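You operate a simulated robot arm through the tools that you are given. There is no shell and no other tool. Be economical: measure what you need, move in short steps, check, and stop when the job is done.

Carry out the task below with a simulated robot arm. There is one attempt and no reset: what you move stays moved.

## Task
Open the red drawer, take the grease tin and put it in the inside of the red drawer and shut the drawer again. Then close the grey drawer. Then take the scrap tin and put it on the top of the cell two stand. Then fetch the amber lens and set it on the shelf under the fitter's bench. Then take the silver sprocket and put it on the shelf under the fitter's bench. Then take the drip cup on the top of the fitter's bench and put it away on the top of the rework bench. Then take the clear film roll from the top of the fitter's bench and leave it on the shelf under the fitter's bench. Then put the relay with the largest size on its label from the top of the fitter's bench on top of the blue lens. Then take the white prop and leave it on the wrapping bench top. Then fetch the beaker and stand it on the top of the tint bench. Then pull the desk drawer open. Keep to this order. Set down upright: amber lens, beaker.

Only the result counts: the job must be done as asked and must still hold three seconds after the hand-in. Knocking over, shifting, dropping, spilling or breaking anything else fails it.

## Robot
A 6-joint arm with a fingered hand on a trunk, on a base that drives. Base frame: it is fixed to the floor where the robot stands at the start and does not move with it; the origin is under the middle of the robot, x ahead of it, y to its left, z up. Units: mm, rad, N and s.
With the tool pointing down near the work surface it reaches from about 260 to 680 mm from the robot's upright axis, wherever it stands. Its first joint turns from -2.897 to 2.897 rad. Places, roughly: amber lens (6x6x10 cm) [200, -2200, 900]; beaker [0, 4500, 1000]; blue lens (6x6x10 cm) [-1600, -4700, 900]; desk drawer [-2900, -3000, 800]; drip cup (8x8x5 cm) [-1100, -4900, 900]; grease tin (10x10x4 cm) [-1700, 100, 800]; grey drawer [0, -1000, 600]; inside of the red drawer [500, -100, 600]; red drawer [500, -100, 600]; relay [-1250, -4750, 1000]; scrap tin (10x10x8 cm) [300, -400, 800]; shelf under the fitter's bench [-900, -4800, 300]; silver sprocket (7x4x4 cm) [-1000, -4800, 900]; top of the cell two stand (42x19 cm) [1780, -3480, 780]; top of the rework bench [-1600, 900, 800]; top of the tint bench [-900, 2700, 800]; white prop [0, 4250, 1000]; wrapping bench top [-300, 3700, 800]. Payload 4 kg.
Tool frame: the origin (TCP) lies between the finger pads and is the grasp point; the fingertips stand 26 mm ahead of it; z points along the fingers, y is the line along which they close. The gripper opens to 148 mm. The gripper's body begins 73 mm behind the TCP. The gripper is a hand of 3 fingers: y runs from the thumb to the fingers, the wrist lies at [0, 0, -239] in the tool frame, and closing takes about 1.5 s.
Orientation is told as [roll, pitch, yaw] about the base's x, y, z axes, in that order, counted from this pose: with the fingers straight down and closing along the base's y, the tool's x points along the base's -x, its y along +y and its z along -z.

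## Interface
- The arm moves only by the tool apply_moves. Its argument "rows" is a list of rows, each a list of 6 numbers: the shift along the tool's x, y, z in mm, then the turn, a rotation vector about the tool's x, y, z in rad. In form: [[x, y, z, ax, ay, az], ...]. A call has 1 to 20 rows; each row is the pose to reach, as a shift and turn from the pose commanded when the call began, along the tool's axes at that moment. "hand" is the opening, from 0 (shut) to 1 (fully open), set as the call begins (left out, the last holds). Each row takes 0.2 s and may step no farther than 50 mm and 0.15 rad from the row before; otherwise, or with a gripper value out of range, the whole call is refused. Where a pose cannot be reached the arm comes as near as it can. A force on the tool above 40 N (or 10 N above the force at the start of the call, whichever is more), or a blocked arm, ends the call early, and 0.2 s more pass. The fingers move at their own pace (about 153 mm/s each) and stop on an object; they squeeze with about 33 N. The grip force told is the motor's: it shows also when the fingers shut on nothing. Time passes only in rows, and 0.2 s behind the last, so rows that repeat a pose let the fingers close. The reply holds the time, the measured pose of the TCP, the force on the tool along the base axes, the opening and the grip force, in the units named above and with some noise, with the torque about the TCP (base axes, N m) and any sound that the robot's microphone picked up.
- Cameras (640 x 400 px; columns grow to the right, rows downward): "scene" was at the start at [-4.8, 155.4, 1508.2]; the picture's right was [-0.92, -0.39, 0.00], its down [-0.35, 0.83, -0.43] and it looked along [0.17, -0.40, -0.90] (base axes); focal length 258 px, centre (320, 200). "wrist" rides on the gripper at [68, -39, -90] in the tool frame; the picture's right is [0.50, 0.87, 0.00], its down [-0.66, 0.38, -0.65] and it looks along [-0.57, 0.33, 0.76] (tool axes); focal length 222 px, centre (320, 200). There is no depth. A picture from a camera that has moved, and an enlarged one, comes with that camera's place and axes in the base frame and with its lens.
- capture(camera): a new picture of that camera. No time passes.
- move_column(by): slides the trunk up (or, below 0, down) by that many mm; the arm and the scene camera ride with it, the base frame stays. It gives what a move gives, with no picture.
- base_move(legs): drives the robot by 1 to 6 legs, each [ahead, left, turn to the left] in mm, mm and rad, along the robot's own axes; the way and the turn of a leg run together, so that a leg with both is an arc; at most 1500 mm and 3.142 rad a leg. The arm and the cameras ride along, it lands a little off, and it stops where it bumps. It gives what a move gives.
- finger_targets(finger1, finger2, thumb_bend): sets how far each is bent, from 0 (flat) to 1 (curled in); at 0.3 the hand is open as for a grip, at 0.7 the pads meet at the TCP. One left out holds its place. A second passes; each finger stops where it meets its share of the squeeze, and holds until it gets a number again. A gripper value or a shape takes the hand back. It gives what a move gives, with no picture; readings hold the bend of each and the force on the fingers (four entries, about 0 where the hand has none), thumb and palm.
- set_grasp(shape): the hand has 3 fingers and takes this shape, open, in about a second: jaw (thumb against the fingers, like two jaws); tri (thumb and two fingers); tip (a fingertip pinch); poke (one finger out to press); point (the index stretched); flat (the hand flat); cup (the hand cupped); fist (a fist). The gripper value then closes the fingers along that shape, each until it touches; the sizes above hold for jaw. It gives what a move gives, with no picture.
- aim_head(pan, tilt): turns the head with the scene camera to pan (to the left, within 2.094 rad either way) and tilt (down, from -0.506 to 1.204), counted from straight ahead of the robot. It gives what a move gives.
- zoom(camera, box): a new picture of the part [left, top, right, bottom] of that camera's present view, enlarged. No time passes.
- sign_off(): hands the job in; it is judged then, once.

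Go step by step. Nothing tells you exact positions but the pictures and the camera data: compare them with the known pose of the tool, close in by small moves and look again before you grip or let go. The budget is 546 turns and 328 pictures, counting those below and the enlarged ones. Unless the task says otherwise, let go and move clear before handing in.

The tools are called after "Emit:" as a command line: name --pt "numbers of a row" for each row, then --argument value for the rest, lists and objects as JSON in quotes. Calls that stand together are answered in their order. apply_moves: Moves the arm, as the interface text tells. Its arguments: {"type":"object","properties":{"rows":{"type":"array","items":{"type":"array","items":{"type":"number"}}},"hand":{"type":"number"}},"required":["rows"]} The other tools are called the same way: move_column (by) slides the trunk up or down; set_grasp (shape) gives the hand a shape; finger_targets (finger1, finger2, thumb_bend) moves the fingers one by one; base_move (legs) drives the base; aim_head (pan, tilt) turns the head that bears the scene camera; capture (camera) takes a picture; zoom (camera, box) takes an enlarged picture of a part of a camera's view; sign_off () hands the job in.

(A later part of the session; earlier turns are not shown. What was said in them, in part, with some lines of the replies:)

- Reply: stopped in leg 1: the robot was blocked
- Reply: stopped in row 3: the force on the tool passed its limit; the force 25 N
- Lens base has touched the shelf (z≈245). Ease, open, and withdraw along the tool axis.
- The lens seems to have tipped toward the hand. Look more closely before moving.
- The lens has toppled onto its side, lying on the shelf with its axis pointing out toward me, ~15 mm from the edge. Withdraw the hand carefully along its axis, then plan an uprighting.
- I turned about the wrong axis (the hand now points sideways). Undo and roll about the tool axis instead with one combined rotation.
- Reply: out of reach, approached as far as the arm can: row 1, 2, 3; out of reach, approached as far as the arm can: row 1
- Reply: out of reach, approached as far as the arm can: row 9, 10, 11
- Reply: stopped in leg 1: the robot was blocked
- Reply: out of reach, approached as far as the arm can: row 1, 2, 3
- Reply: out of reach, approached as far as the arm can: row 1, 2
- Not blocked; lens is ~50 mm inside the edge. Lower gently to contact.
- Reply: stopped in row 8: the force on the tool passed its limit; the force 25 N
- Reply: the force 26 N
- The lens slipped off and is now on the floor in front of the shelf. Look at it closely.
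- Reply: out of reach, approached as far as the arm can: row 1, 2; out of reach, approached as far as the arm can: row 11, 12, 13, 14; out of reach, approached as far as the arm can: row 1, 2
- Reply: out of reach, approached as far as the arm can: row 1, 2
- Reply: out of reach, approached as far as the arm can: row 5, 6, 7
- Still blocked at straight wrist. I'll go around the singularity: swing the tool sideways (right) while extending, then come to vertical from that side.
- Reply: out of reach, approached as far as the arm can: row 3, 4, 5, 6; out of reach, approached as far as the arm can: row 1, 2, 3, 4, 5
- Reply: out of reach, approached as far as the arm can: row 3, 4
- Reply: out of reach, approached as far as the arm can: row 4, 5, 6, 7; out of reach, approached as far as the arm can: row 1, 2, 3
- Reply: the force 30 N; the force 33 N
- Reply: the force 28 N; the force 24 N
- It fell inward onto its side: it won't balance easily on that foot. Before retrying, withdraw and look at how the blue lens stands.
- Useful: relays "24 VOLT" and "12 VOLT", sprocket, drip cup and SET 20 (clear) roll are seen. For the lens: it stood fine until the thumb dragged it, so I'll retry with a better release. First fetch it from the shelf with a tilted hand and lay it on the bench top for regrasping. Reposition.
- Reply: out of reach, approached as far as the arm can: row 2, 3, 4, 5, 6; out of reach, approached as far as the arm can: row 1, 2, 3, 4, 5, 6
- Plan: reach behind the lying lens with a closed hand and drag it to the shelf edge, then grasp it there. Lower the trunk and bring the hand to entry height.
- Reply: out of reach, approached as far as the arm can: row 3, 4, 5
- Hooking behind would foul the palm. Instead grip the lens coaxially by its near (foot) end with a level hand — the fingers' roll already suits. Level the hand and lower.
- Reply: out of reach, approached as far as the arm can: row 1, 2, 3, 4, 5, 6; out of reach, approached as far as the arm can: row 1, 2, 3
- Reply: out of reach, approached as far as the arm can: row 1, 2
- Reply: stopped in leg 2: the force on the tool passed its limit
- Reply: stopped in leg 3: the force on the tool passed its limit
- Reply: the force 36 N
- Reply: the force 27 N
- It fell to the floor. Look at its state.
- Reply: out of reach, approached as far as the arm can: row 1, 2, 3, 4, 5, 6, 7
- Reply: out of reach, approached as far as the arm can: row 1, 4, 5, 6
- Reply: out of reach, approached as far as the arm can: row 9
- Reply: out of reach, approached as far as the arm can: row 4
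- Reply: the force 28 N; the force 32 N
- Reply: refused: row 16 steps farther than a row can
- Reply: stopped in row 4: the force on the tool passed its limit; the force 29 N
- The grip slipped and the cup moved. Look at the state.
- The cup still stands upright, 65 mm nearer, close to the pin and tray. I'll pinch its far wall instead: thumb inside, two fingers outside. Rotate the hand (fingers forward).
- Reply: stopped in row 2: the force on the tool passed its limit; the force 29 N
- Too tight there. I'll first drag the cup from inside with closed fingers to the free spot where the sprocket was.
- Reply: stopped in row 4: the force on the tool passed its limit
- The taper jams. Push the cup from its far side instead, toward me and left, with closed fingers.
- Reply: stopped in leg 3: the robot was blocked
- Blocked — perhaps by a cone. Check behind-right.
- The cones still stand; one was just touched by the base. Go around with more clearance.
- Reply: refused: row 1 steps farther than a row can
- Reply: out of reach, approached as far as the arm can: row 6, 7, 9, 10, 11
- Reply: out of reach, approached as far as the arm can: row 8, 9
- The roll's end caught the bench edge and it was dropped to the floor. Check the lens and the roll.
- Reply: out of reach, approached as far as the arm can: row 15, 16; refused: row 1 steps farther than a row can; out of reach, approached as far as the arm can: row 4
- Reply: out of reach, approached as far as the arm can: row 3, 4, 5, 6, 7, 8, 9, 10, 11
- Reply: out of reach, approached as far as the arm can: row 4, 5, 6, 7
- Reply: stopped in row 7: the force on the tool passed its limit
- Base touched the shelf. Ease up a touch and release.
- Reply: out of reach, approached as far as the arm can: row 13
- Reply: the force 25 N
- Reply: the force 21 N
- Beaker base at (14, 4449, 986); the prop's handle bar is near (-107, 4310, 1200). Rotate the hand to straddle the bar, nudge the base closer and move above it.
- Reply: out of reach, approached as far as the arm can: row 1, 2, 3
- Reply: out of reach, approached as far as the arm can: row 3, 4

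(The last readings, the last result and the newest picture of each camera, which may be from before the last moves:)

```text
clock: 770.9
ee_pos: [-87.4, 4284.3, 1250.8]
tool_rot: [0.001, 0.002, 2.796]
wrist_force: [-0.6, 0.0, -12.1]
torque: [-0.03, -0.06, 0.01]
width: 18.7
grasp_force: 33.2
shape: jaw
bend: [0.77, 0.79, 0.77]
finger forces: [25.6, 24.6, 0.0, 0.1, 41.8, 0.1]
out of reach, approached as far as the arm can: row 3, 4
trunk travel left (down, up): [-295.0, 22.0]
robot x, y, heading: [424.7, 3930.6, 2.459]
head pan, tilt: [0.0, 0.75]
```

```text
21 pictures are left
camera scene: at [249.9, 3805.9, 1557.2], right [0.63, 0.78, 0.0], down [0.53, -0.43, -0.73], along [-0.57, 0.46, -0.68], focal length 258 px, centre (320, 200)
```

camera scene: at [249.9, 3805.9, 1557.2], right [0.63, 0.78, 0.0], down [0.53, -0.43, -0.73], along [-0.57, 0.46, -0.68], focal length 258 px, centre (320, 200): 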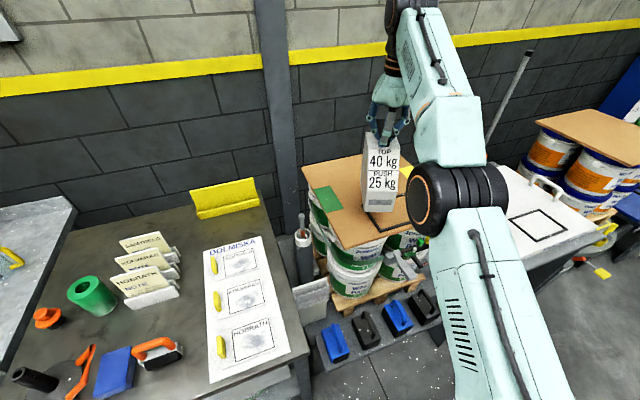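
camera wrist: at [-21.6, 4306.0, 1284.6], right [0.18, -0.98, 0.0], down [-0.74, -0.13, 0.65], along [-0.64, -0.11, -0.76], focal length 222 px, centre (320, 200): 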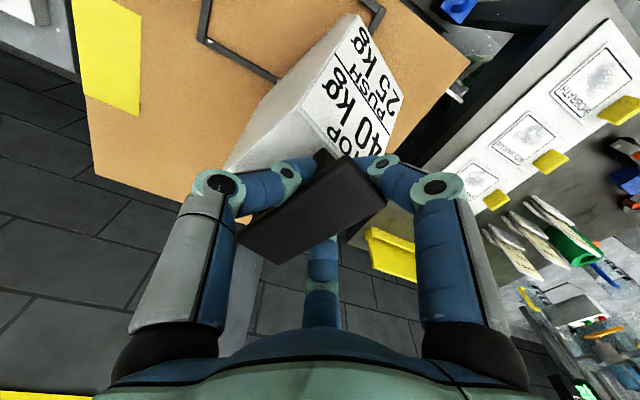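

Prop lifted (about 1.2 kg). Back off, turn and bring it over the wrapping bench's free strip near (-290, 3735).

Emit:
base_move --legs '[[-250, 0, 0], [0, 0, 0.419], [240, 225, 0]]'

Emit:
apply_moves --pt "0 0 0 0 0 -0.125" --pt "0 0 0 0 0 -0.25" --pt "0 0 0 0 0 -0.375" --pt "0 0 0 0 0 -0.5"

Emit:
capture --camera "wrist"

Emit:
capture --camera "scene"

```text
clock: 775.8
ee_pos: [-274.5, 3734.1, 1252.0]
tool_rot: [0.0, -0.001, -3.072]
wrist_force: [-0.8, -0.1, -12.1]
torque: [-0.04, -0.05, 0.02]
width: 18.7
grasp_force: 32.8
shape: jaw
bend: [0.77, 0.79, 0.77]
finger forces: [25.6, 26.4, 0.0, 0.0, 42.4, 0.1]
trunk travel left (down, up): [-295.0, 22.0]
robot x, y, heading: [338.4, 3615.8, 2.876]
head pan, tilt: [0.0, 0.75]
```

```text
clock: 776.8
ee_pos: [-276.0, 3732.6, 1251.0]
tool_rot: [0.0, 0.0, -2.57]
wrist_force: [-0.2, 0.0, -10.0]
torque: [0.01, -0.07, -0.03]
width: 19.2
grasp_force: 33.1
shape: jaw
bend: [0.77, 0.79, 0.77]
finger forces: [25.1, 27.2, 0.0, 0.0, 41.7, 0.0]
trunk travel left (down, up): [-295.0, 22.0]
robot x, y, heading: [336.8, 3616.6, 2.874]
head pan, tilt: [0.0, 0.75]
```

```text
20 pictures are left
camera wrist: at [-239.3, 3802.2, 1342.5], right [0.89, -0.46, 0.0], down [-0.35, -0.67, 0.65], along [-0.3, -0.58, -0.76], focal length 222 px, centre (320, 200)
```

wrist: 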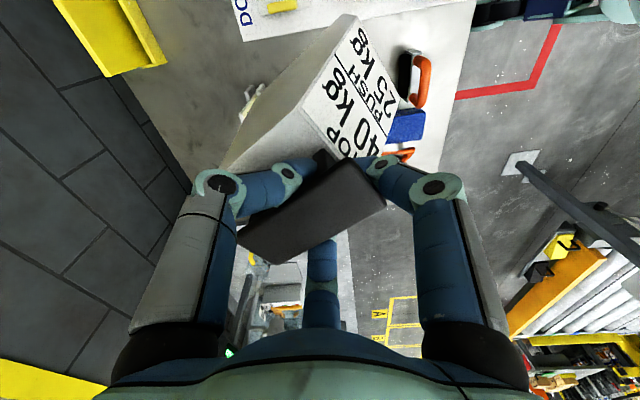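

```text
19 pictures are left
camera scene: at [226.8, 3433.2, 1557.2], right [0.26, 0.96, 0.0], down [0.66, -0.18, -0.73], along [-0.71, 0.19, -0.68], focal length 258 px, centre (320, 200)
```

scene: 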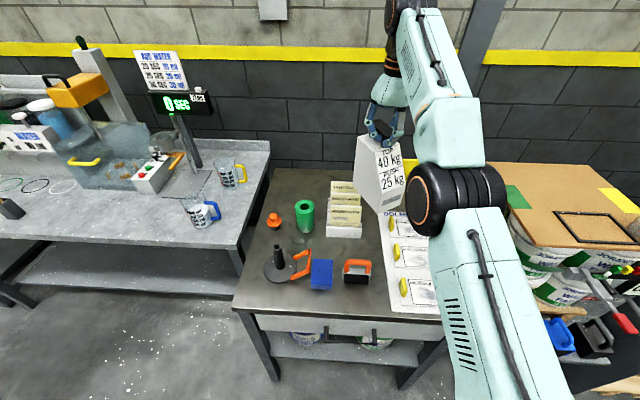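

The only reachable free area fitting the prop is the bench's front-left corner, around (-175, 3395). Move there and turn the prop parallel to the front edge.

Emit:
base_move --legs '[[-183, 299, 0]]'

Emit:
apply_moves --pt "0 0 0 0 0 0.138" --pt "0 0 0 0 0 0.277" --pt "0 0 0 0 0 0.415" --pt "0 0 0 0 0 0.553" --pt "0 0 30 0 0 0.692" --pt "0 0 60 0 0 0.83" --pt "0 0 90 0 0 0.968" --pt "0 0 120 0 0 1.107" --pt "0 0 140 0 0 1.245" --pt "0 0 150 0 0 1.383" --pt "0 0 150 0 0 1.522" --pt "0 0 150 0 0 1.66"

Emit:
zoom --camera "scene" --box '[250, 130, 490, 280]'

```text
clock: 779.0
ee_pos: [-171.6, 3405.1, 1251.0]
tool_rot: [-0.001, 0.0, -2.572]
wrist_force: [0.5, 0.3, -11.5]
torque: [-0.02, -0.11, 0.01]
width: 18.6
grasp_force: 32.8
shape: jaw
bend: [0.77, 0.79, 0.77]
finger forces: [25.8, 27.1, 0.0, 0.0, 42.4, 0.0]
trunk travel left (down, up): [-295.0, 22.0]
robot x, y, heading: [442.2, 3288.1, 2.876]
head pan, tilt: [0.0, 0.75]
```

```text
clock: 780.8
ee_pos: [-168.7, 3401.6, 1155.8]
tool_rot: [0.009, -0.021, 2.645]
wrist_force: [12.5, -6.1, 36.5]
torque: [-0.39, -0.09, 0.1]
width: 20.2
grasp_force: 32.7
shape: jaw
bend: [0.81, 0.79, 0.75]
finger forces: [34.8, 0.1, 0.0, 0.0, 7.0, 0.1]
trunk travel left (down, up): [-295.0, 22.0]
robot x, y, heading: [440.6, 3294.2, 2.877]
head pan, tilt: [0.0, 0.75]
stopped in row 8: the force on the tool passed its limit (the readings are from after the stop); the commanded pose is now the measured one
```

```text
2.67 times, centred on (370, 205) of scene
camera zoom: at [336.4, 3102.4, 1557.9], right [0.26, 0.96, 0.0], down [0.66, -0.18, -0.73], along [-0.71, 0.19, -0.68], focal length 689 px, centre (187, 187)
```

zoom: 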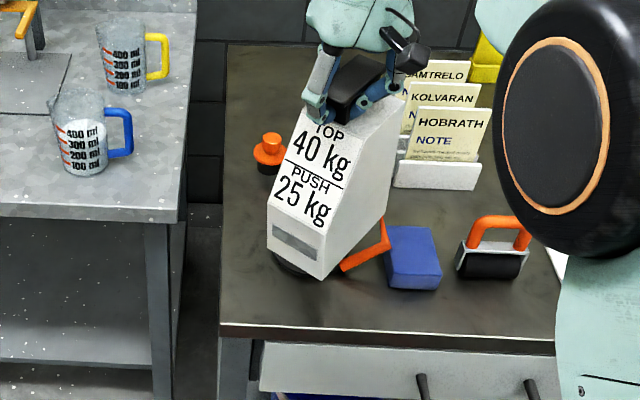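

It touched the tall rod/tool behind while turning. Raise, finish the turn higher, and then look.

Emit:
apply_moves --pt "0 0 -30 0 0 0" --pt "0 0 -70 0 0 0" --pt "0 0 -80 0 0 0.11" --pt "0 0 -80 0 0 0.22" --pt "0 0 -80 0 0 0.33" --pt "0 0 -80 0 0 0.44" --pt "0 0 -80 0 0 0.55" --pt "0 0 -80 0 0 0.6"

Emit:
capture --camera "scene"

```text
clock: 782.6
ee_pos: [-171.0, 3403.2, 1226.8]
tool_rot: [0.009, -0.005, 2.042]
wrist_force: [-0.3, -0.3, -11.9]
torque: [-0.13, 0.18, 0.02]
width: 17.0
grasp_force: 33.1
shape: jaw
bend: [0.79, 0.78, 0.74]
finger forces: [27.3, 7.0, 0.1, 0.0, 43.6, 0.0]
trunk travel left (down, up): [-295.0, 22.0]
robot x, y, heading: [439.2, 3289.1, 2.872]
head pan, tilt: [0.0, 0.75]
```

```text
17 pictures are left
camera scene: at [330.2, 3104.4, 1557.2], right [0.26, 0.96, 0.0], down [0.66, -0.18, -0.73], along [-0.7, 0.19, -0.68], focal length 258 px, centre (320, 200)
```

scene: 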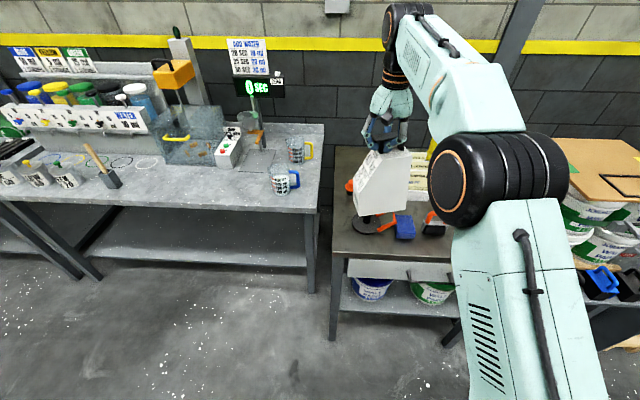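

Prop is now parallel to the edge; shift 20 mm inward and lower.

Emit:
apply_moves --pt "-8 19 0 0 0 0" --pt "-8 19 45 0 0 0" --pt "-8 19 90 0 0 0" --pt "-8 19 130 0 0 0" --pt "-8 19 165 0 0 0" --pt "-8 19 185 0 0 0"

Emit:
zoom --camera "scene" --box '[320, 130, 460, 217]'

```text
clock: 784.0
ee_pos: [-193.8, 3402.5, 1061.8]
tool_rot: [0.028, -0.022, 2.043]
wrist_force: [7.2, -2.3, 26.4]
torque: [-0.18, -0.1, 0.1]
width: 18.2
grasp_force: 32.7
shape: jaw
bend: [0.79, 0.79, 0.73]
finger forces: [30.5, 3.6, 0.1, 0.1, 48.8, 0.0]
trunk travel left (down, up): [-295.0, 22.0]
robot x, y, heading: [437.5, 3288.8, 2.875]
head pan, tilt: [0.0, 0.75]
stopped in row 6: the force on the tool passed its limit (the readings are from after the stop); the commanded pose is now the measured one
```

```text
4.57 times, centred on (390, 174) of scene
camera zoom: at [334.4, 3103.4, 1557.8], right [0.26, 0.96, 0.0], down [0.66, -0.18, -0.73], along [-0.71, 0.19, -0.68], focal length 1182 px, centre (0, 321)
```

zoom: 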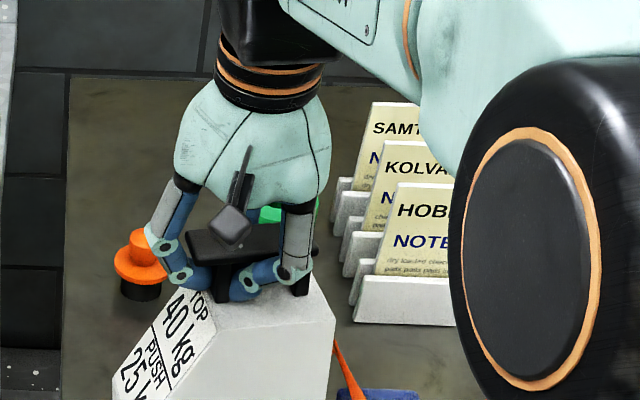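

Emit:
zoom --camera "scene" --box '[310, 180, 470, 280]'

```text
4.00 times, centred on (390, 230) of scene
camera zoom: at [334.4, 3103.4, 1557.8], right [0.26, 0.96, 0.0], down [0.66, -0.18, -0.73], along [-0.71, 0.19, -0.68], focal length 1034 px, centre (40, 80)
```

zoom: 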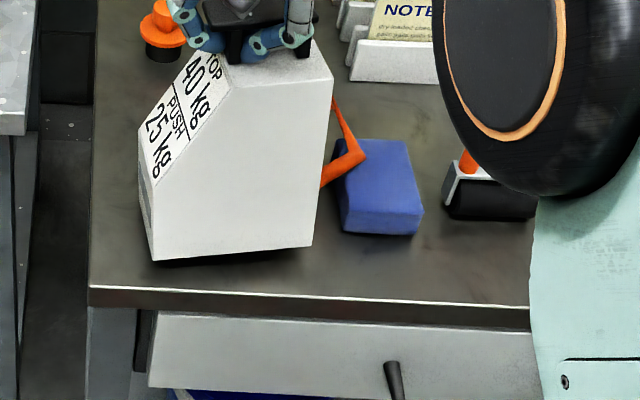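

The bench top is nearer z≈850 and the prop's back rests on the black disc. Lift, shift toward the front-left corner, and set down again.

Emit:
apply_moves --pt "0 0 -25 0 0 0" --pt "0 0 -50 0 0 0" --pt "24 -5 -50 0 0 0" --pt "47 -9 -50 0 0 0" --pt "47 -9 -25 0 0 0" --pt "47 -9 -10 0 0 0" --pt "47 -9 -4 0 0 0" --pt "47 -9 0 0 0 0" --pt "47 -9 4 0 0 0" --pt "47 -9 8 0 0 0" --pt "47 -9 12 0 0 0"

Emit:
zoom --camera "scene" --box '[310, 180, 470, 280]'

```text
clock: 786.6
ee_pos: [-164.9, 3367.6, 1050.0]
tool_rot: [0.032, -0.024, 2.043]
wrist_force: [6.1, 6.2, 24.3]
torque: [-0.16, -0.05, 0.12]
width: 18.7
grasp_force: 33.2
shape: jaw
bend: [0.8, 0.79, 0.75]
finger forces: [29.7, 4.8, 0.0, 0.0, 65.5, 0.1]
trunk travel left (down, up): [-295.0, 22.0]
robot x, y, heading: [442.0, 3288.7, 2.867]
head pan, tilt: [0.0, 0.75]
stopped in row 11: the force on the tool passed its limit (the readings are from after the stop); the commanded pose is now the measured one
```

```text
4.00 times, centred on (390, 230) of scene
camera zoom: at [333.9, 3104.9, 1557.5], right [0.26, 0.96, 0.0], down [0.66, -0.18, -0.73], along [-0.71, 0.19, -0.68], focal length 1034 px, centre (40, 80)
```

zoom: 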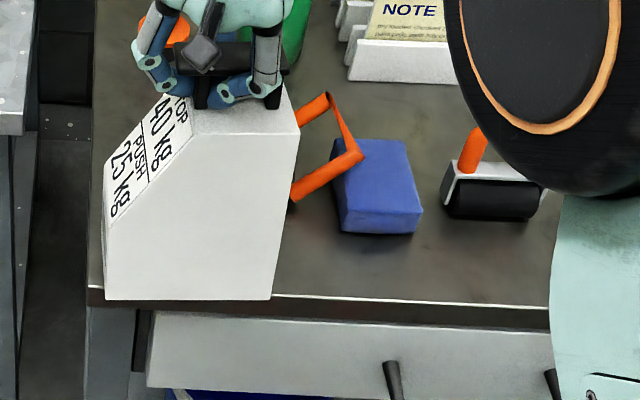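

On the bench now, flush with the front edge. Nudge 8 mm inward and release.

Emit:
apply_moves --pt "0 0 -8 0 0 0" --pt "-5 6 -8 0 0 0" --pt "-5 6 -3 0 0 0" --pt "-5 6 0 0 0 0"

Emit:
finger_targets --finger1 0.4 --finger2 0.4 --thumb_bend 0.4

Emit:
apply_moves --pt "0 0 -20 0 0 0" --pt "0 0 -50 0 0 0" --pt "0 0 -90 0 0 0" --pt "0 0 -130 0 0 0" --pt "0 0 -170 0 0 0" --hand 0.8

Emit:
capture --camera "scene"

```text
clock: 787.6
ee_pos: [-172.3, 3367.1, 1049.4]
tool_rot: [0.029, -0.024, 2.043]
wrist_force: [3.1, -0.5, 16.1]
torque: [-0.2, -0.03, 0.12]
width: 17.6
grasp_force: 33.1
shape: jaw
bend: [0.79, 0.78, 0.74]
finger forces: [29.3, 6.8, 0.0, 0.0, 53.8, 0.0]
trunk travel left (down, up): [-295.0, 22.0]
robot x, y, heading: [436.4, 3296.0, 2.872]
head pan, tilt: [0.0, 0.75]
```

```text
clock: 788.6
ee_pos: [-171.7, 3363.6, 1051.9]
tool_rot: [0.035, -0.022, 2.041]
wrist_force: [5.7, -9.5, 31.6]
torque: [0.2, -0.72, -0.62]
width: 75.2
grasp_force: 27.2
shape: fingers
bend: [0.4, 0.4, 0.44]
finger forces: [0.0, 0.0, 0.1, 0.0, 54.2, 0.0]
trunk travel left (down, up): [-295.0, 22.0]
robot x, y, heading: [438.0, 3292.3, 2.875]
head pan, tilt: [0.0, 0.75]
stopped: the force on the tool passed its limit (the readings are from after the stop); the commanded pose is now the measured one
```

```text
clock: 789.9
ee_pos: [-169.9, 3365.3, 1217.1]
tool_rot: [0.027, -0.019, 2.043]
wrist_force: [0.2, 0.8, 0.6]
torque: [0.01, -0.01, 0.0]
width: 118.6
grasp_force: 0.0
shape: jaw
bend: [0.26, 0.25, 0.48]
finger forces: [0.1, 0.0, 0.0, 0.1, 0.0, 0.0]
trunk travel left (down, up): [-295.0, 22.0]
robot x, y, heading: [437.4, 3290.4, 2.875]
head pan, tilt: [0.0, 0.75]
```

```text
13 pictures are left
camera scene: at [331.5, 3104.3, 1557.3], right [0.26, 0.96, 0.0], down [0.66, -0.18, -0.73], along [-0.71, 0.19, -0.68], focal length 258 px, centre (320, 200)
```

scene: 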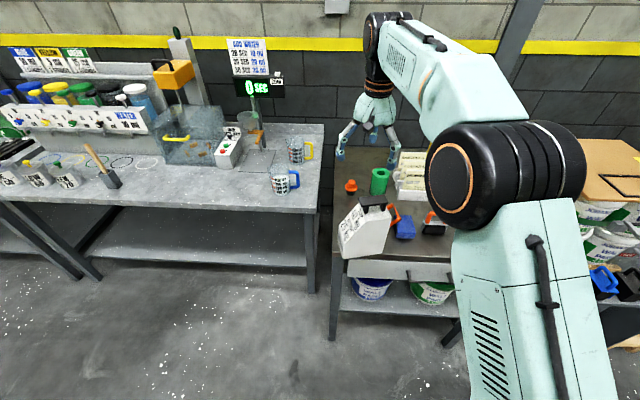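

The prop stands on the wrapping bench. Now drive back for the beaker.

Emit:
base_move --legs '[[150, -600, 0], [0, 0, -0.5]]'

Emit:
apply_moves --pt "0 0 0 0.027 0.019 0" --pt "0 0 0 0.027 0.019 0" --hand 0.5

Emit:
capture --camera "wrist"

```text
clock: 794.8
ee_pos: [-40.3, 4284.0, 1215.2]
tool_rot: [0.027, -0.02, 1.539]
wrist_force: [-1.1, 0.1, 0.0]
torque: [-0.01, -0.01, 0.02]
width: 118.6
grasp_force: 0.0
shape: jaw
bend: [0.26, 0.25, 0.48]
finger forces: [0.0, 0.1, 0.1, 0.0, 0.0, 0.0]
trunk travel left (down, up): [-295.0, 22.0]
robot x, y, heading: [463.3, 3926.7, 2.373]
head pan, tilt: [0.0, 0.75]
```

```text
clock: 795.4
ee_pos: [-40.5, 4284.0, 1217.5]
tool_rot: [-0.001, -0.001, 1.539]
wrist_force: [0.4, -0.1, 0.2]
torque: [-0.02, 0.01, 0.04]
width: 74.5
grasp_force: 0.0
shape: jaw
bend: [0.36, 0.36, 0.7]
finger forces: [0.0, 0.1, 0.0, 0.0, 0.0, 0.0]
trunk travel left (down, up): [-295.0, 22.0]
robot x, y, heading: [457.5, 3926.6, 2.371]
head pan, tilt: [0.0, 0.75]
```

```text
12 pictures are left
camera wrist: at [-2.6, 4214.0, 1308.7], right [-0.88, -0.47, 0.0], down [-0.36, 0.67, 0.65], along [-0.31, 0.58, -0.76], focal length 222 px, centre (320, 200)
```

wrist: 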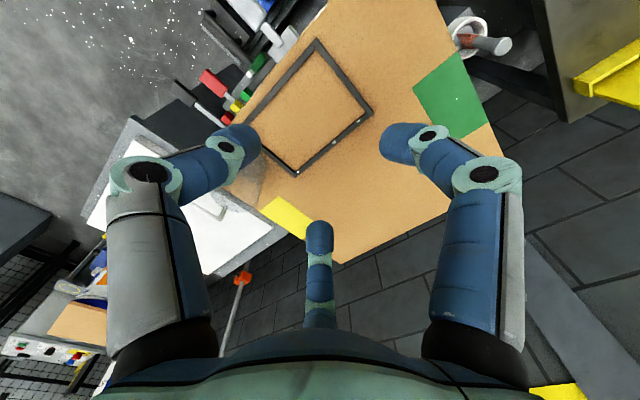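

Emit:
base_move --legs '[[45, 0, 0]]'

Emit:
apply_moves --pt "-34 -20 0 0 0 0" --pt "-69 -41 0 0 0 0" --pt "-103 -61 0 0 0 0" --pt "-137 -82 0 0 0 0" --pt "-137 -82 45 0 0 0"

Emit:
capture --camera "wrist"

```text
clock: 796.3
ee_pos: [-72.7, 4313.5, 1216.8]
tool_rot: [0.001, -0.001, 1.542]
wrist_force: [-0.6, 0.5, 0.0]
torque: [-0.02, -0.04, -0.02]
width: 74.6
grasp_force: 0.1
shape: jaw
bend: [0.36, 0.36, 0.7]
finger forces: [0.1, 0.1, 0.0, 0.0, 0.1, 0.1]
trunk travel left (down, up): [-295.0, 22.0]
robot x, y, heading: [427.1, 3955.3, 2.372]
head pan, tilt: [0.0, 0.75]
```

```text
clock: 797.5
ee_pos: [13.4, 4450.7, 1171.4]
tool_rot: [0.001, 0.002, 1.543]
wrist_force: [0.4, 0.3, -0.9]
torque: [-0.03, -0.01, 0.02]
width: 74.5
grasp_force: 0.1
shape: jaw
bend: [0.36, 0.36, 0.7]
finger forces: [0.1, 0.1, 0.1, 0.0, 0.0, 0.0]
out of reach, approached as far as the arm can: row 4
trunk travel left (down, up): [-295.0, 22.0]
robot x, y, heading: [421.7, 3956.5, 2.371]
head pan, tilt: [0.0, 0.75]
```

```text
11 pictures are left
camera wrist: at [50.6, 4381.0, 1264.8], right [-0.88, -0.47, 0.0], down [-0.36, 0.67, 0.65], along [-0.31, 0.58, -0.76], focal length 222 px, centre (320, 200)
```

wrist: 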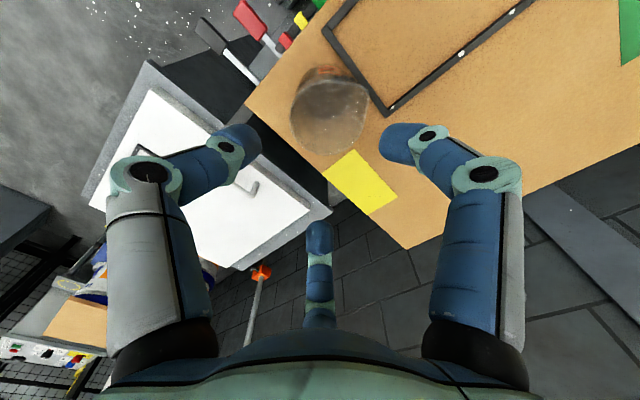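

Beaker centre ≈ (13, 4442). Correct, descend and grip mid-height.

Emit:
apply_moves --pt "8 0 30 0 0 0" --pt "8 0 70 0 0 0" --pt "8 0 110 0 0 0" --pt "8 0 138 0 0 0"

Emit:
apply_moves --pt "0 0 0 0 0 0" --pt "0 0 0 0 0 0" --pt "0 0 0 0 0 0" --pt "0 0 0 0 0 0" --pt "0 0 0 0 0 0" --hand 0

Emit:
capture --camera "wrist"

```text
clock: 798.5
ee_pos: [15.8, 4443.3, 1033.8]
tool_rot: [0.0, -0.001, 1.542]
wrist_force: [-0.1, 0.8, -0.1]
torque: [-0.02, 0.0, -0.01]
width: 74.5
grasp_force: 0.1
shape: jaw
bend: [0.36, 0.36, 0.7]
finger forces: [0.1, 0.2, 0.0, 0.0, 0.0, 0.1]
trunk travel left (down, up): [-295.0, 22.0]
robot x, y, heading: [429.6, 3953.2, 2.373]
head pan, tilt: [0.0, 0.75]
```

```text
clock: 799.7
ee_pos: [14.5, 4443.7, 1034.1]
tool_rot: [0.0, 0.0, 1.543]
wrist_force: [-0.3, -0.1, 0.9]
torque: [-0.01, -0.03, 0.01]
width: 53.4
grasp_force: 33.3
shape: jaw
bend: [0.77, 0.38, 0.7]
finger forces: [27.9, 29.4, 0.1, 0.1, 29.8, 0.0]
trunk travel left (down, up): [-295.0, 22.0]
robot x, y, heading: [427.5, 3956.9, 2.374]
head pan, tilt: [0.0, 0.75]
```

```text
10 pictures are left
camera wrist: at [52.2, 4374.1, 1126.0], right [-0.88, -0.47, 0.0], down [-0.36, 0.67, 0.65], along [-0.31, 0.58, -0.76], focal length 222 px, centre (320, 200)
```

wrist: 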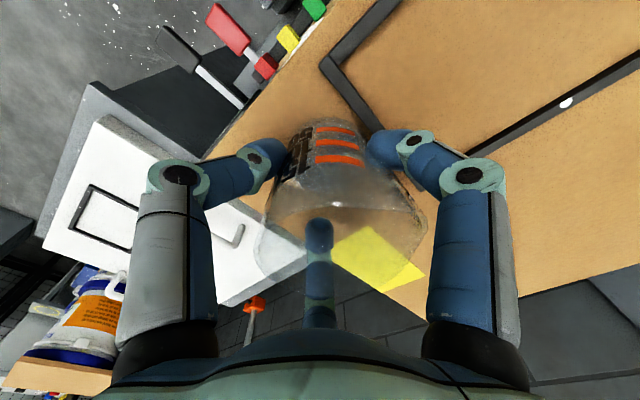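

Beaker held. Lift it, back off, and carry it to the tint bench.

Emit:
apply_moves --pt "0 0 -40 0 0 0" --pt "0 0 -85 0 0 0" --pt "0 0 -130 0 0 0"

Emit:
base_move --legs '[[-250, 0, 0], [0, 0, 0.496], [0, 1189, 0], [200, 0, 0]]'

Emit:
capture --camera "scene"

```text
clock: 800.5
ee_pos: [14.2, 4442.0, 1163.0]
tool_rot: [0.0, 0.002, 1.54]
wrist_force: [0.0, -0.7, -0.8]
torque: [-0.01, 0.01, 0.0]
width: 53.4
grasp_force: 32.9
shape: jaw
bend: [0.77, 0.39, 0.7]
finger forces: [28.0, 29.5, 0.0, 0.0, 29.7, 0.0]
trunk travel left (down, up): [-295.0, 22.0]
robot x, y, heading: [423.1, 3958.6, 2.371]
head pan, tilt: [0.0, 0.75]
```

```text
clock: 810.5
ee_pos: [-495.4, 2937.8, 1161.4]
tool_rot: [0.0, 0.0, 2.029]
wrist_force: [-0.3, 0.0, -1.5]
torque: [0.05, -0.01, 0.01]
width: 53.5
grasp_force: 33.1
shape: jaw
bend: [0.77, 0.39, 0.7]
finger forces: [27.9, 29.5, 0.1, 0.0, 29.6, 0.0]
trunk travel left (down, up): [-295.0, 22.0]
robot x, y, heading: [94.6, 2702.5, 2.857]
head pan, tilt: [0.0, 0.75]
```

```text
9 pictures are left
camera scene: at [-14.8, 2515.6, 1557.2], right [0.28, 0.96, 0.0], down [0.66, -0.19, -0.73], along [-0.7, 0.2, -0.68], focal length 258 px, centre (320, 200)
```

scene: 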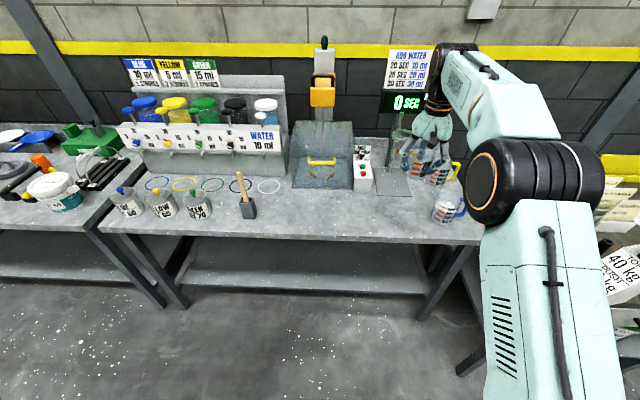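

Free spot on the tint bench in front of the pump box, about (-640, 2830). Shift there and lower.

Emit:
base_move --legs '[[0, 144, 0], [105, 0, 0]]'

Emit:
apply_moves --pt "0 0 45 0 0 0" --pt "0 0 90 0 0 0" --pt "0 0 135 0 0 0" --pt "0 0 180 0 0 0"

Emit:
capture --camera "scene"

```text
clock: 812.7
ee_pos: [-637.1, 2828.5, 1161.5]
tool_rot: [-0.002, 0.0, 2.031]
wrist_force: [0.6, 0.4, -1.8]
torque: [-0.02, 0.0, -0.01]
width: 53.2
grasp_force: 32.7
shape: jaw
bend: [0.77, 0.39, 0.7]
finger forces: [28.0, 29.4, 0.0, 0.0, 29.6, 0.1]
trunk travel left (down, up): [-295.0, 22.0]
robot x, y, heading: [-41.0, 2591.5, 2.863]
head pan, tilt: [0.0, 0.75]
```

```text
clock: 813.7
ee_pos: [-636.8, 2827.7, 981.9]
tool_rot: [0.001, -0.001, 2.03]
wrist_force: [0.2, 0.2, -1.3]
torque: [-0.01, -0.03, 0.01]
width: 53.2
grasp_force: 33.1
shape: jaw
bend: [0.77, 0.39, 0.7]
finger forces: [27.9, 29.6, 0.0, 0.0, 29.5, 0.0]
trunk travel left (down, up): [-295.0, 22.0]
robot x, y, heading: [-46.3, 2592.1, 2.861]
head pan, tilt: [0.0, 0.75]
```

```text
8 pictures are left
camera scene: at [-155.7, 2408.4, 1557.3], right [0.28, 0.96, 0.0], down [0.66, -0.19, -0.73], along [-0.7, 0.2, -0.68], focal length 258 px, centre (320, 200)
```

scene: 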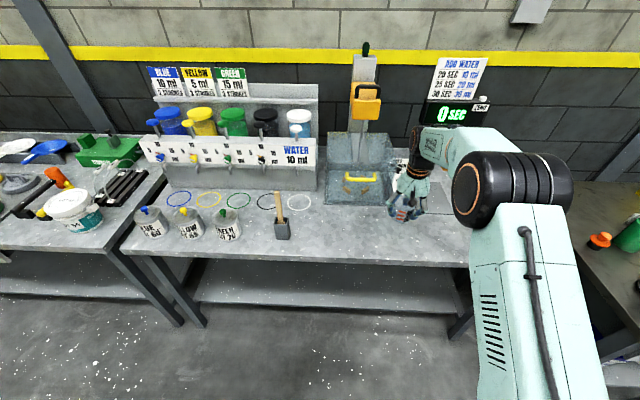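

Clear below. Lower gently to contact.

Emit:
apply_moves --pt "0 0 40 0 0 0" --pt "0 0 80 0 0 0" --pt "0 0 100 0 0 0" --pt "0 0 106 0 0 0" --pt "0 0 110 0 0 0" --pt "0 0 114 0 0 0" --pt "0 0 118 0 0 0" --pt "0 0 122 0 0 0"

Emit:
apply_moves --pt "0 0 3 0 0 0" --pt "0 0 6 0 0 0"

```text
clock: 815.5
ee_pos: [-635.4, 2827.8, 860.3]
tool_rot: [0.0, -0.001, 2.03]
wrist_force: [0.8, -0.1, -1.4]
torque: [0.01, -0.03, 0.02]
width: 53.1
grasp_force: 33.1
shape: jaw
bend: [0.77, 0.39, 0.7]
finger forces: [27.9, 29.5, 0.0, 0.1, 29.3, 0.0]
trunk travel left (down, up): [-295.0, 22.0]
robot x, y, heading: [-42.5, 2592.7, 2.857]
head pan, tilt: [0.0, 0.75]
```

```text
clock: 816.1
ee_pos: [-636.4, 2828.4, 855.4]
tool_rot: [0.0, 0.0, 2.03]
wrist_force: [0.8, -0.1, -1.7]
torque: [0.01, -0.01, -0.01]
width: 53.1
grasp_force: 32.8
shape: jaw
bend: [0.77, 0.39, 0.7]
finger forces: [27.9, 29.7, 0.0, 0.1, 29.3, 0.0]
trunk travel left (down, up): [-295.0, 22.0]
robot x, y, heading: [-42.4, 2588.3, 2.862]
head pan, tilt: [0.0, 0.75]
```

Emit:
apply_moves --pt "0 0 3 0 0 0" --pt "0 0 6 0 0 0" --pt "0 0 9 0 0 0"

Emit:
apply_moves --pt "0 0 2 0 0 0" --pt "0 0 4 0 0 0" --pt "0 0 6 0 0 0"

```text
clock: 816.9
ee_pos: [-635.1, 2827.3, 850.9]
tool_rot: [0.003, -0.005, 2.029]
wrist_force: [2.1, -0.6, 24.9]
torque: [-0.01, 0.0, 0.0]
width: 53.7
grasp_force: 33.5
shape: jaw
bend: [0.77, 0.38, 0.69]
finger forces: [31.4, 32.3, 0.0, 0.0, 34.0, 0.0]
trunk travel left (down, up): [-295.0, 22.0]
robot x, y, heading: [-47.3, 2590.7, 2.86]
head pan, tilt: [0.0, 0.75]
```

```text
clock: 817.4
ee_pos: [-635.4, 2826.8, 849.7]
tool_rot: [0.007, -0.009, 2.027]
wrist_force: [5.6, -3.1, 24.2]
torque: [-0.09, -0.1, -0.04]
width: 54.2
grasp_force: 32.9
shape: jaw
bend: [0.78, 0.38, 0.71]
finger forces: [33.6, 32.1, 0.0, 0.1, 36.9, 0.0]
trunk travel left (down, up): [-295.0, 22.0]
robot x, y, heading: [-41.4, 2596.4, 2.865]
head pan, tilt: [0.0, 0.75]
stopped in row 2: the force on the tool passed its limit (the readings are from after the stop); the commanded pose is now the measured one
```

Contact. Ease up and release.

Emit:
apply_moves --pt "0 0 -2 0 0 0" --pt "0 0 -3 0 0 0"

Emit:
apply_moves --pt "0 0 0 0 0 0" --pt "0 0 0 0 0 0" --pt "0 0 0 0 0 0" --pt "0 0 -25 0 0 0" --pt "0 0 -70 0 0 0" --pt "0 0 -115 0 0 0" --pt "0 0 -160 0 0 0" --pt "0 0 -205 0 0 0" --hand 0.55

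Emit:
capture --camera "wrist"

```text
clock: 818.0
ee_pos: [-635.4, 2828.7, 849.0]
tool_rot: [0.004, -0.004, 2.031]
wrist_force: [1.7, -1.6, 18.1]
torque: [-0.04, -0.01, 0.03]
width: 54.5
grasp_force: 33.0
shape: jaw
bend: [0.78, 0.38, 0.71]
finger forces: [33.5, 33.4, 0.0, 0.0, 34.5, 0.0]
trunk travel left (down, up): [-295.0, 22.0]
robot x, y, heading: [-46.7, 2588.9, 2.86]
head pan, tilt: [0.0, 0.75]
```

```text
clock: 819.8
ee_pos: [-633.4, 2827.1, 1055.1]
tool_rot: [0.005, -0.004, 2.03]
wrist_force: [-0.9, 1.0, -0.1]
torque: [-0.03, 0.0, -0.02]
width: 81.0
grasp_force: 0.0
shape: jaw
bend: [0.34, 0.34, 0.7]
finger forces: [0.1, 0.0, 0.0, 0.0, 0.1, 0.0]
trunk travel left (down, up): [-295.0, 22.0]
robot x, y, heading: [-43.3, 2595.6, 2.853]
head pan, tilt: [0.0, 0.75]
```

```text
7 pictures are left
camera wrist: at [-568.4, 2783.2, 1147.3], right [-0.56, -0.83, 0.0], down [-0.63, 0.42, 0.66], along [-0.55, 0.36, -0.75], focal length 222 px, centre (320, 200)
```

wrist: 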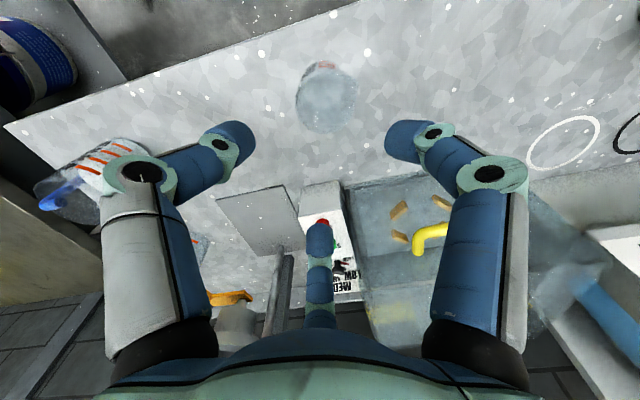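

The beaker stands upright on the tint bench. Retract and drive back south to the desk drawer near (-2850, -3080).

Emit:
apply_moves --pt "31 -34 -10 0 0 0" --pt "62 -68 -20 0 0 0" --pt "93 -102 -30 0 0 0" --pt "124 -136 -40 0 0 0" --pt "155 -170 -50 0 0 0"

Emit:
base_move --legs '[[-200, 0, 0], [0, 1400, 0], [0, 1400, 0], [0, 1400, 0], [0, 900, 0]]'

```text
clock: 821.0
ee_pos: [-413.5, 2763.4, 1101.7]
tool_rot: [0.005, -0.004, 2.031]
wrist_force: [-0.6, 0.7, -0.2]
torque: [-0.01, 0.02, -0.01]
width: 80.7
grasp_force: 0.0
shape: jaw
bend: [0.34, 0.34, 0.7]
finger forces: [0.0, 0.0, 0.0, 0.0, 0.0, 0.1]
trunk travel left (down, up): [-295.0, 22.0]
robot x, y, heading: [-43.0, 2590.2, 2.859]
head pan, tilt: [0.0, 0.75]
```

```text
clock: 846.8
ee_pos: [-1619.8, -2233.8, 1100.2]
tool_rot: [0.004, -0.003, 2.043]
wrist_force: [-0.3, 0.4, 0.0]
torque: [0.03, 0.02, -0.03]
width: 81.0
grasp_force: 0.1
shape: jaw
bend: [0.34, 0.34, 0.7]
finger forces: [0.1, 0.0, 0.0, 0.1, 0.0, 0.0]
trunk travel left (down, up): [-295.0, 22.0]
robot x, y, heading: [-1247.4, -2395.5, 2.877]
head pan, tilt: [0.0, 0.75]
```

Emit:
base_move --legs '[[442, 1056, -0.07]]'

Emit:
aim_head --pan 0.1 --tilt 0.6

Emit:
capture --camera "scene"

```text
clock: 852.6
ee_pos: [-2335.1, -3100.5, 1102.0]
tool_rot: [0.003, -0.002, 1.995]
wrist_force: [0.3, -0.8, -0.6]
torque: [0.0, 0.0, -0.02]
width: 81.0
grasp_force: 0.0
shape: jaw
bend: [0.34, 0.34, 0.7]
finger forces: [0.1, 0.0, 0.0, 0.0, 0.0, 0.1]
trunk travel left (down, up): [-295.0, 22.0]
robot x, y, heading: [-1972.6, -3285.9, 2.824]
head pan, tilt: [0.0, 0.75]
```

```text
clock: 853.3
ee_pos: [-2335.6, -3100.7, 1101.5]
tool_rot: [0.002, -0.003, 1.994]
wrist_force: [-0.2, -0.2, -0.4]
torque: [0.01, -0.01, 0.01]
width: 80.9
grasp_force: 0.0
shape: jaw
bend: [0.34, 0.34, 0.7]
finger forces: [0.0, 0.1, 0.0, 0.0, 0.0, 0.0]
trunk travel left (down, up): [-295.0, 22.0]
robot x, y, heading: [-1970.9, -3280.7, 2.821]
head pan, tilt: [0.099, 0.6]
```

```text
6 pictures are left
camera scene: at [-2096.3, -3471.4, 1570.1], right [0.22, 0.98, 0.0], down [0.55, -0.12, -0.82], along [-0.81, 0.18, -0.57], focal length 258 px, centre (320, 200)
```

scene: 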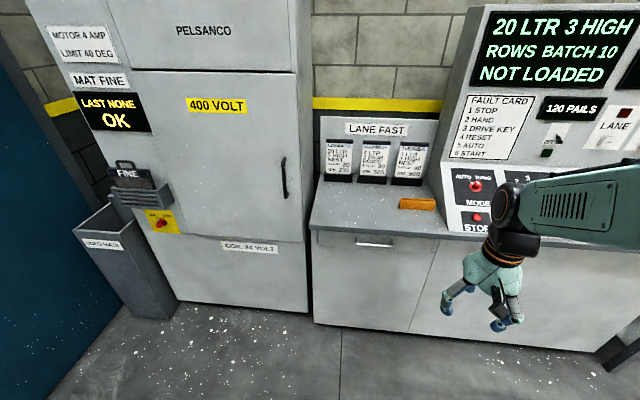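

The desk drawer's handle is at about (-2816, -3077, 818). Zoom to see its shape.

Emit:
zoom --camera "scene" --box '[305, 210, 445, 297]'

```text
4.57 times, centred on (375, 254) of scene
camera zoom: at [-2096.3, -3471.4, 1570.1], right [0.22, 0.98, 0.0], down [0.55, -0.12, -0.82], along [-0.81, 0.18, -0.57], focal length 1182 px, centre (69, -45)
```

zoom: 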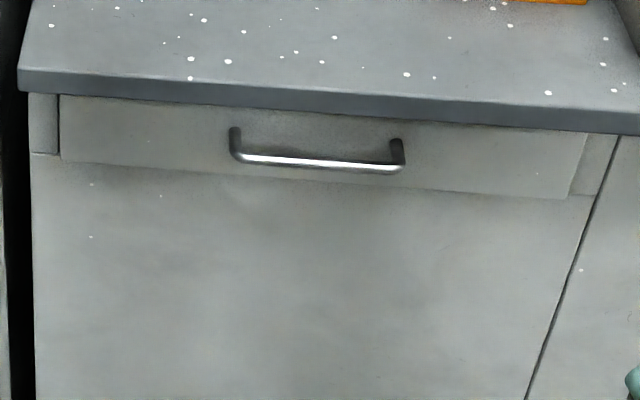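

Handle bar centre (-2798, -3088, 818), normal heading 2.806. Turn the hand level with vertical closing as for the red drawer.

Emit:
apply_moves --pt "0 0 10 0 0 0.124" --pt "0 0 20 0 0 0.248" --pt "0 0 30 0 0 0.371" --pt "0 0 40 0 0 0.495" --pt "0 0 50 0 0 0.619" --pt "0 0 60 0 0 0.743" --hand 0.6

Emit:
apply_moves --pt "0 6 12 -0.143 0 0" --pt "0 12 24 -0.286 0 0" --pt "0 18 36 -0.428 0 0" --pt "0 24 48 -0.571 0 0" --pt "0 30 60 -0.714 0 0" --pt "0 36 72 -0.857 0 0" --pt "0 42 84 -1.0 0 0" --pt "0 48 96 -1.143 0 0" --pt "0 54 108 -1.285 0 0" --pt "0 60 120 -1.428 0 0" --pt "0 66 130 -1.571 0 0"

Emit:
apply_moves --pt "0 0 0 0 0 0"

```text
clock: 854.7
ee_pos: [-2336.9, -3101.3, 1040.8]
tool_rot: [0.004, -0.001, 1.247]
wrist_force: [0.6, 0.3, 0.2]
torque: [-0.02, 0.01, -0.01]
width: 88.1
grasp_force: 0.1
shape: jaw
bend: [0.32, 0.32, 0.7]
finger forces: [0.1, 0.0, 0.0, 0.0, 0.1, 0.0]
trunk travel left (down, up): [-295.0, 22.0]
robot x, y, heading: [-1973.1, -3285.0, 2.827]
head pan, tilt: [0.099, 0.6]
```

```text
clock: 857.1
ee_pos: [-2448.8, -3026.8, 936.0]
tool_rot: [1.563, 0.154, 1.252]
wrist_force: [-0.2, -0.1, 0.6]
torque: [0.0, 0.01, 0.0]
width: 88.6
grasp_force: 0.0
shape: jaw
bend: [0.32, 0.32, 0.7]
finger forces: [0.1, 0.0, 0.0, 0.1, 0.1, 0.0]
out of reach, approached as far as the arm can: row 4, 5, 6, 7, 8, 9, 10, 11
trunk travel left (down, up): [-295.0, 22.0]
robot x, y, heading: [-1971.6, -3279.2, 2.82]
head pan, tilt: [0.099, 0.6]
```

```text
clock: 857.5
ee_pos: [-2448.4, -3027.7, 937.7]
tool_rot: [1.565, 0.154, 1.252]
wrist_force: [-1.1, 1.0, 0.3]
torque: [0.0, 0.0, 0.02]
width: 88.9
grasp_force: 0.1
shape: jaw
bend: [0.32, 0.32, 0.7]
finger forces: [0.0, 0.1, 0.1, 0.0, 0.0, 0.0]
trunk travel left (down, up): [-295.0, 22.0]
robot x, y, heading: [-1969.2, -3284.0, 2.825]
head pan, tilt: [0.099, 0.6]
```

Emit:
apply_moves --pt "0 0 0 0 0 -0.08" --pt "0 0 0 0 0 -0.154"

Emit:
move_column --by -120

Emit:
base_move --legs '[[0, 0, -0.019], [0, 167, 0], [215, 0, 0]]'

Emit:
capture --camera "wrist"

```text
clock: 858.1
ee_pos: [-2447.6, -3027.8, 936.6]
tool_rot: [1.564, 0.155, 1.253]
wrist_force: [-0.5, 0.1, -0.2]
torque: [-0.02, -0.01, 0.0]
width: 88.7
grasp_force: 0.1
shape: jaw
bend: [0.32, 0.32, 0.7]
finger forces: [0.0, 0.0, 0.0, 0.0, 0.0, 0.0]
out of reach, approached as far as the arm can: row 1, 2
trunk travel left (down, up): [-295.0, 22.0]
robot x, y, heading: [-1976.1, -3282.0, 2.825]
head pan, tilt: [0.099, 0.6]
```

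```text
clock: 859.6
ee_pos: [-2431.6, -3032.8, 795.8]
tool_rot: [1.527, 0.154, 1.257]
wrist_force: [0.3, 0.4, -0.7]
torque: [0.01, 0.0, -0.02]
width: 88.3
grasp_force: 0.0
shape: jaw
bend: [0.32, 0.32, 0.7]
finger forces: [0.0, 0.0, 0.0, 0.0, 0.0, 0.1]
trunk travel left (down, up): [-175.0, 142.0]
robot x, y, heading: [-1971.8, -3283.5, 2.824]
head pan, tilt: [0.099, 0.6]
```

```text
clock: 862.7
ee_pos: [-2683.9, -3107.3, 796.1]
tool_rot: [1.525, 0.154, 1.231]
wrist_force: [0.1, -0.2, -0.7]
torque: [0.0, -0.01, 0.02]
width: 88.6
grasp_force: 0.1
shape: jaw
bend: [0.32, 0.32, 0.7]
finger forces: [0.0, 0.1, 0.1, 0.0, 0.0, 0.0]
trunk travel left (down, up): [-175.0, 142.0]
robot x, y, heading: [-2229.8, -3367.9, 2.799]
head pan, tilt: [0.099, 0.6]
```

```text
4 pictures are left
camera wrist: at [-2620.6, -3206.6, 773.8], right [-0.16, -0.33, 0.93], down [0.84, 0.46, 0.3], along [-0.53, 0.83, 0.2], focal length 222 px, centre (320, 200)
```

wrist: 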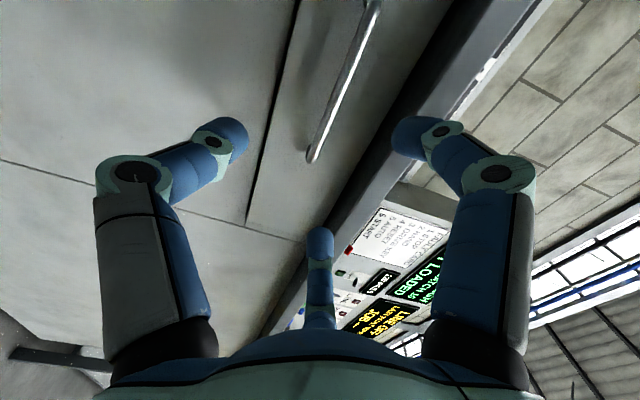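

The bar is ~110 mm ahead at z≈804. Raise 8 mm, drive up and finish with the arm.

Emit:
move_column --by 9

Emit:
base_move --legs '[[80, 0, 0]]'

Emit:
capture --camera "wrist"

```text
clock: 863.3
ee_pos: [-2683.0, -3107.2, 805.9]
tool_rot: [1.528, 0.154, 1.232]
wrist_force: [0.2, 0.0, -0.2]
torque: [0.0, -0.02, 0.02]
width: 88.7
grasp_force: 0.0
shape: jaw
bend: [0.32, 0.32, 0.7]
finger forces: [0.1, 0.0, 0.0, 0.1, 0.0, 0.0]
trunk travel left (down, up): [-184.0, 133.0]
robot x, y, heading: [-2229.5, -3369.7, 2.801]
head pan, tilt: [0.099, 0.6]
```

```text
clock: 864.3
ee_pos: [-2759.9, -3081.0, 805.4]
tool_rot: [1.525, 0.153, 1.231]
wrist_force: [-0.4, -0.2, 0.6]
torque: [0.0, 0.01, 0.02]
width: 88.6
grasp_force: 0.1
shape: jaw
bend: [0.32, 0.32, 0.7]
finger forces: [0.0, 0.1, 0.1, 0.1, 0.0, 0.0]
trunk travel left (down, up): [-184.0, 133.0]
robot x, y, heading: [-2308.2, -3342.2, 2.801]
head pan, tilt: [0.099, 0.6]
```

```text
3 pictures are left
camera wrist: at [-2695.7, -3180.0, 782.7], right [-0.16, -0.33, 0.93], down [0.84, 0.46, 0.3], along [-0.53, 0.83, 0.2], focal length 222 px, centre (320, 200)
```

wrist: 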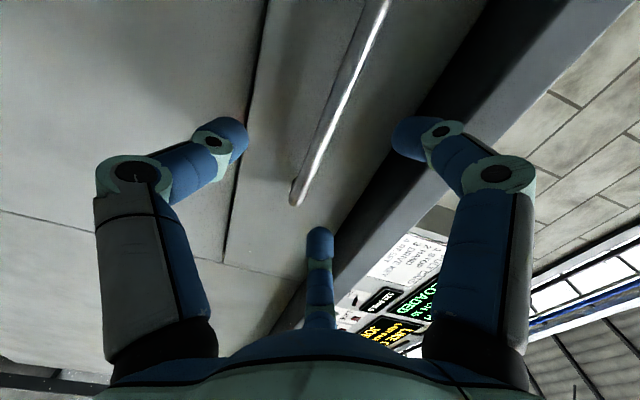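

Bar is about 50 mm ahead, centred vertically. Advance and close.

Emit:
base_move --legs '[[47, 0, 0]]'

Emit:
apply_moves --pt "0 0 0 0 0 0" --pt "0 0 0 0 0 0" --pt "0 0 0 0 0 0" --pt "0 0 0 0 0 0" --pt "0 0 0 0 0 0" --pt "0 0 0 0 0 0" --pt "0 0 0 0 0 0" --hand 0

Emit:
capture --camera "wrist"

```text
clock: 865.2
ee_pos: [-2803.3, -3065.5, 805.0]
tool_rot: [1.525, 0.153, 1.231]
wrist_force: [0.9, -0.3, -0.3]
torque: [-0.01, 0.04, -0.02]
width: 88.7
grasp_force: 0.1
shape: jaw
bend: [0.32, 0.32, 0.7]
finger forces: [0.0, 0.0, 0.0, 0.1, 0.0, 0.1]
trunk travel left (down, up): [-184.0, 133.0]
robot x, y, heading: [-2353.2, -3327.1, 2.798]
head pan, tilt: [0.099, 0.6]
```

```text
clock: 866.9
ee_pos: [-2801.4, -3065.8, 805.1]
tool_rot: [1.526, 0.154, 1.234]
wrist_force: [-0.3, 1.3, -2.9]
torque: [0.04, -0.05, 0.0]
width: 3.5
grasp_force: 33.2
shape: jaw
bend: [0.7, 0.72, 0.73]
finger forces: [0.0, 0.6, 0.0, 0.0, 27.5, 0.0]
trunk travel left (down, up): [-184.0, 133.0]
robot x, y, heading: [-2351.1, -3330.9, 2.801]
head pan, tilt: [0.099, 0.6]
```

```text
2 pictures are left
camera wrist: at [-2739.5, -3164.2, 782.9], right [-0.16, -0.33, 0.93], down [0.84, 0.46, 0.3], along [-0.53, 0.83, 0.2], focal length 222 px, centre (320, 200)
```

wrist: 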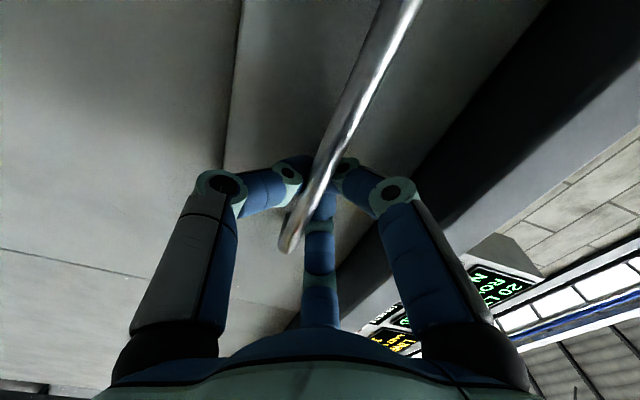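

The fingers are hooked behind the bar as before. Pull by backing the base.

Emit:
base_move --legs '[[-60, 0, 0], [-90, 0, 0], [-90, 0, 0]]'

Emit:
capture --camera "scene"

```text
clock: 869.2
ee_pos: [-2579.2, -3145.8, 805.7]
tool_rot: [1.527, 0.152, 1.232]
wrist_force: [0.4, 0.5, 0.4]
torque: [-0.01, 0.0, -0.02]
width: 2.9
grasp_force: 33.0
shape: jaw
bend: [0.7, 0.72, 0.72]
finger forces: [0.0, 0.1, 0.0, 0.0, 0.1, 0.0]
trunk travel left (down, up): [-184.0, 133.0]
robot x, y, heading: [-2125.0, -3402.7, 2.797]
head pan, tilt: [0.099, 0.6]
```

```text
1 pictures are left
camera scene: at [-2261.4, -3589.0, 1456.0], right [0.24, 0.97, 0.0], down [0.55, -0.14, -0.83], along [-0.8, 0.2, -0.56], focal length 258 px, centre (320, 200)
```

scene: 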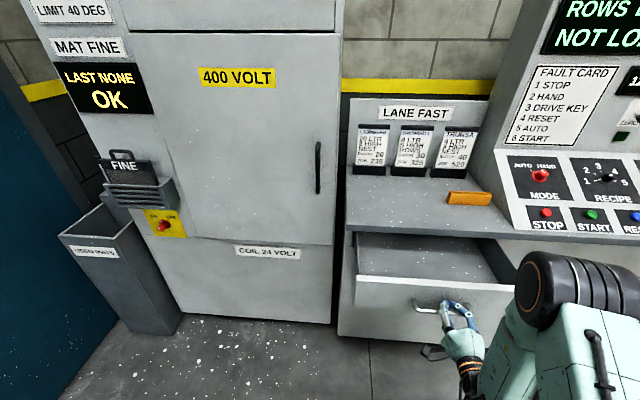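

The drawer is open. Release the bar and move clear.

Emit:
apply_moves --pt "0 0 0 0 0 0" --pt "0 0 0 0 0 0" --pt "0 0 0 0 0 0" --pt "0 0 0 0 0 0" --pt "0 0 0 0 0 0" --pt "0 0 0 0 0 0" --hand 0.7

Emit:
base_move --legs '[[-250, 0, 0]]'

Emit:
capture --camera "scene"

```text
clock: 870.6
ee_pos: [-2579.9, -3144.4, 805.9]
tool_rot: [1.527, 0.154, 1.233]
wrist_force: [0.7, 0.8, -0.2]
torque: [0.02, 0.01, 0.01]
width: 103.2
grasp_force: 0.1
shape: jaw
bend: [0.28, 0.28, 0.74]
finger forces: [0.1, 0.0, 0.1, 0.0, 0.0, 0.0]
trunk travel left (down, up): [-184.0, 133.0]
robot x, y, heading: [-2126.0, -3405.0, 2.796]
head pan, tilt: [0.099, 0.6]
```

```text
clock: 872.4
ee_pos: [-2345.3, -3228.2, 805.1]
tool_rot: [1.53, 0.153, 1.232]
wrist_force: [-0.3, 0.7, -0.2]
torque: [0.0, 0.04, 0.01]
width: 103.4
grasp_force: 0.0
shape: jaw
bend: [0.28, 0.28, 0.74]
finger forces: [0.0, 0.0, 0.1, 0.2, 0.1, 0.1]
trunk travel left (down, up): [-184.0, 133.0]
robot x, y, heading: [-1892.4, -3489.4, 2.797]
head pan, tilt: [0.099, 0.6]
```

```text
0 pictures are left
camera scene: at [-2027.9, -3672.4, 1455.9], right [0.24, 0.97, 0.0], down [0.55, -0.14, -0.83], along [-0.8, 0.2, -0.56], focal length 258 px, centre (320, 200)
```

scene: 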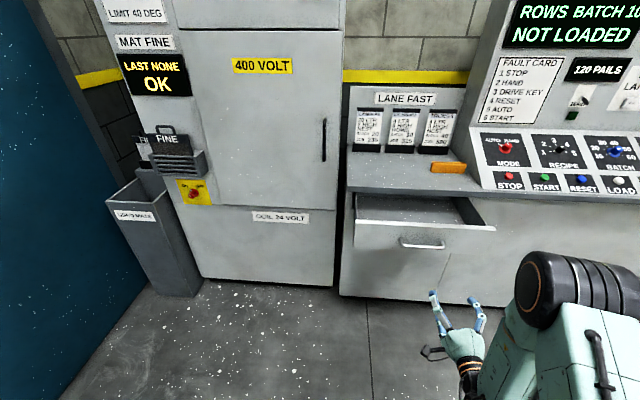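

The desk drawer stands open and the hand is clear of it, so every step has been carried out in order. I'm handing in the job now.

Emit:
sign_off

```text
The job is handed in.
```

The job is handed in with every step done in order, but the run was not clean and I don't know how it was judged.

- **Drops:** The amber lens fell twice, once from bench height. The film roll fell once, when its end caught the bench edge. Both looked undamaged and are in their places.
- **Amber lens:** It stands on the shelf on a narrow T-shaped foot, so it is easily tipped. It was still standing when I last saw it, after the film roll was placed.
- **Possible shifts:** The base bumped a cone near the lockout table. The drip cup was pushed about 65 mm up against the silver pin on the fitter's bench before I got a proper grip. While being placed, the white prop touched a tool and the black disc on the wrapping bench. Nothing looked toppled, but small shifts are possible.
- **White prop:** It stands on the front-left corner of the wrapping bench, close to the front edge.

Both reaching into the red drawer and closing the grey one went without trouble, and the desk drawer is open.
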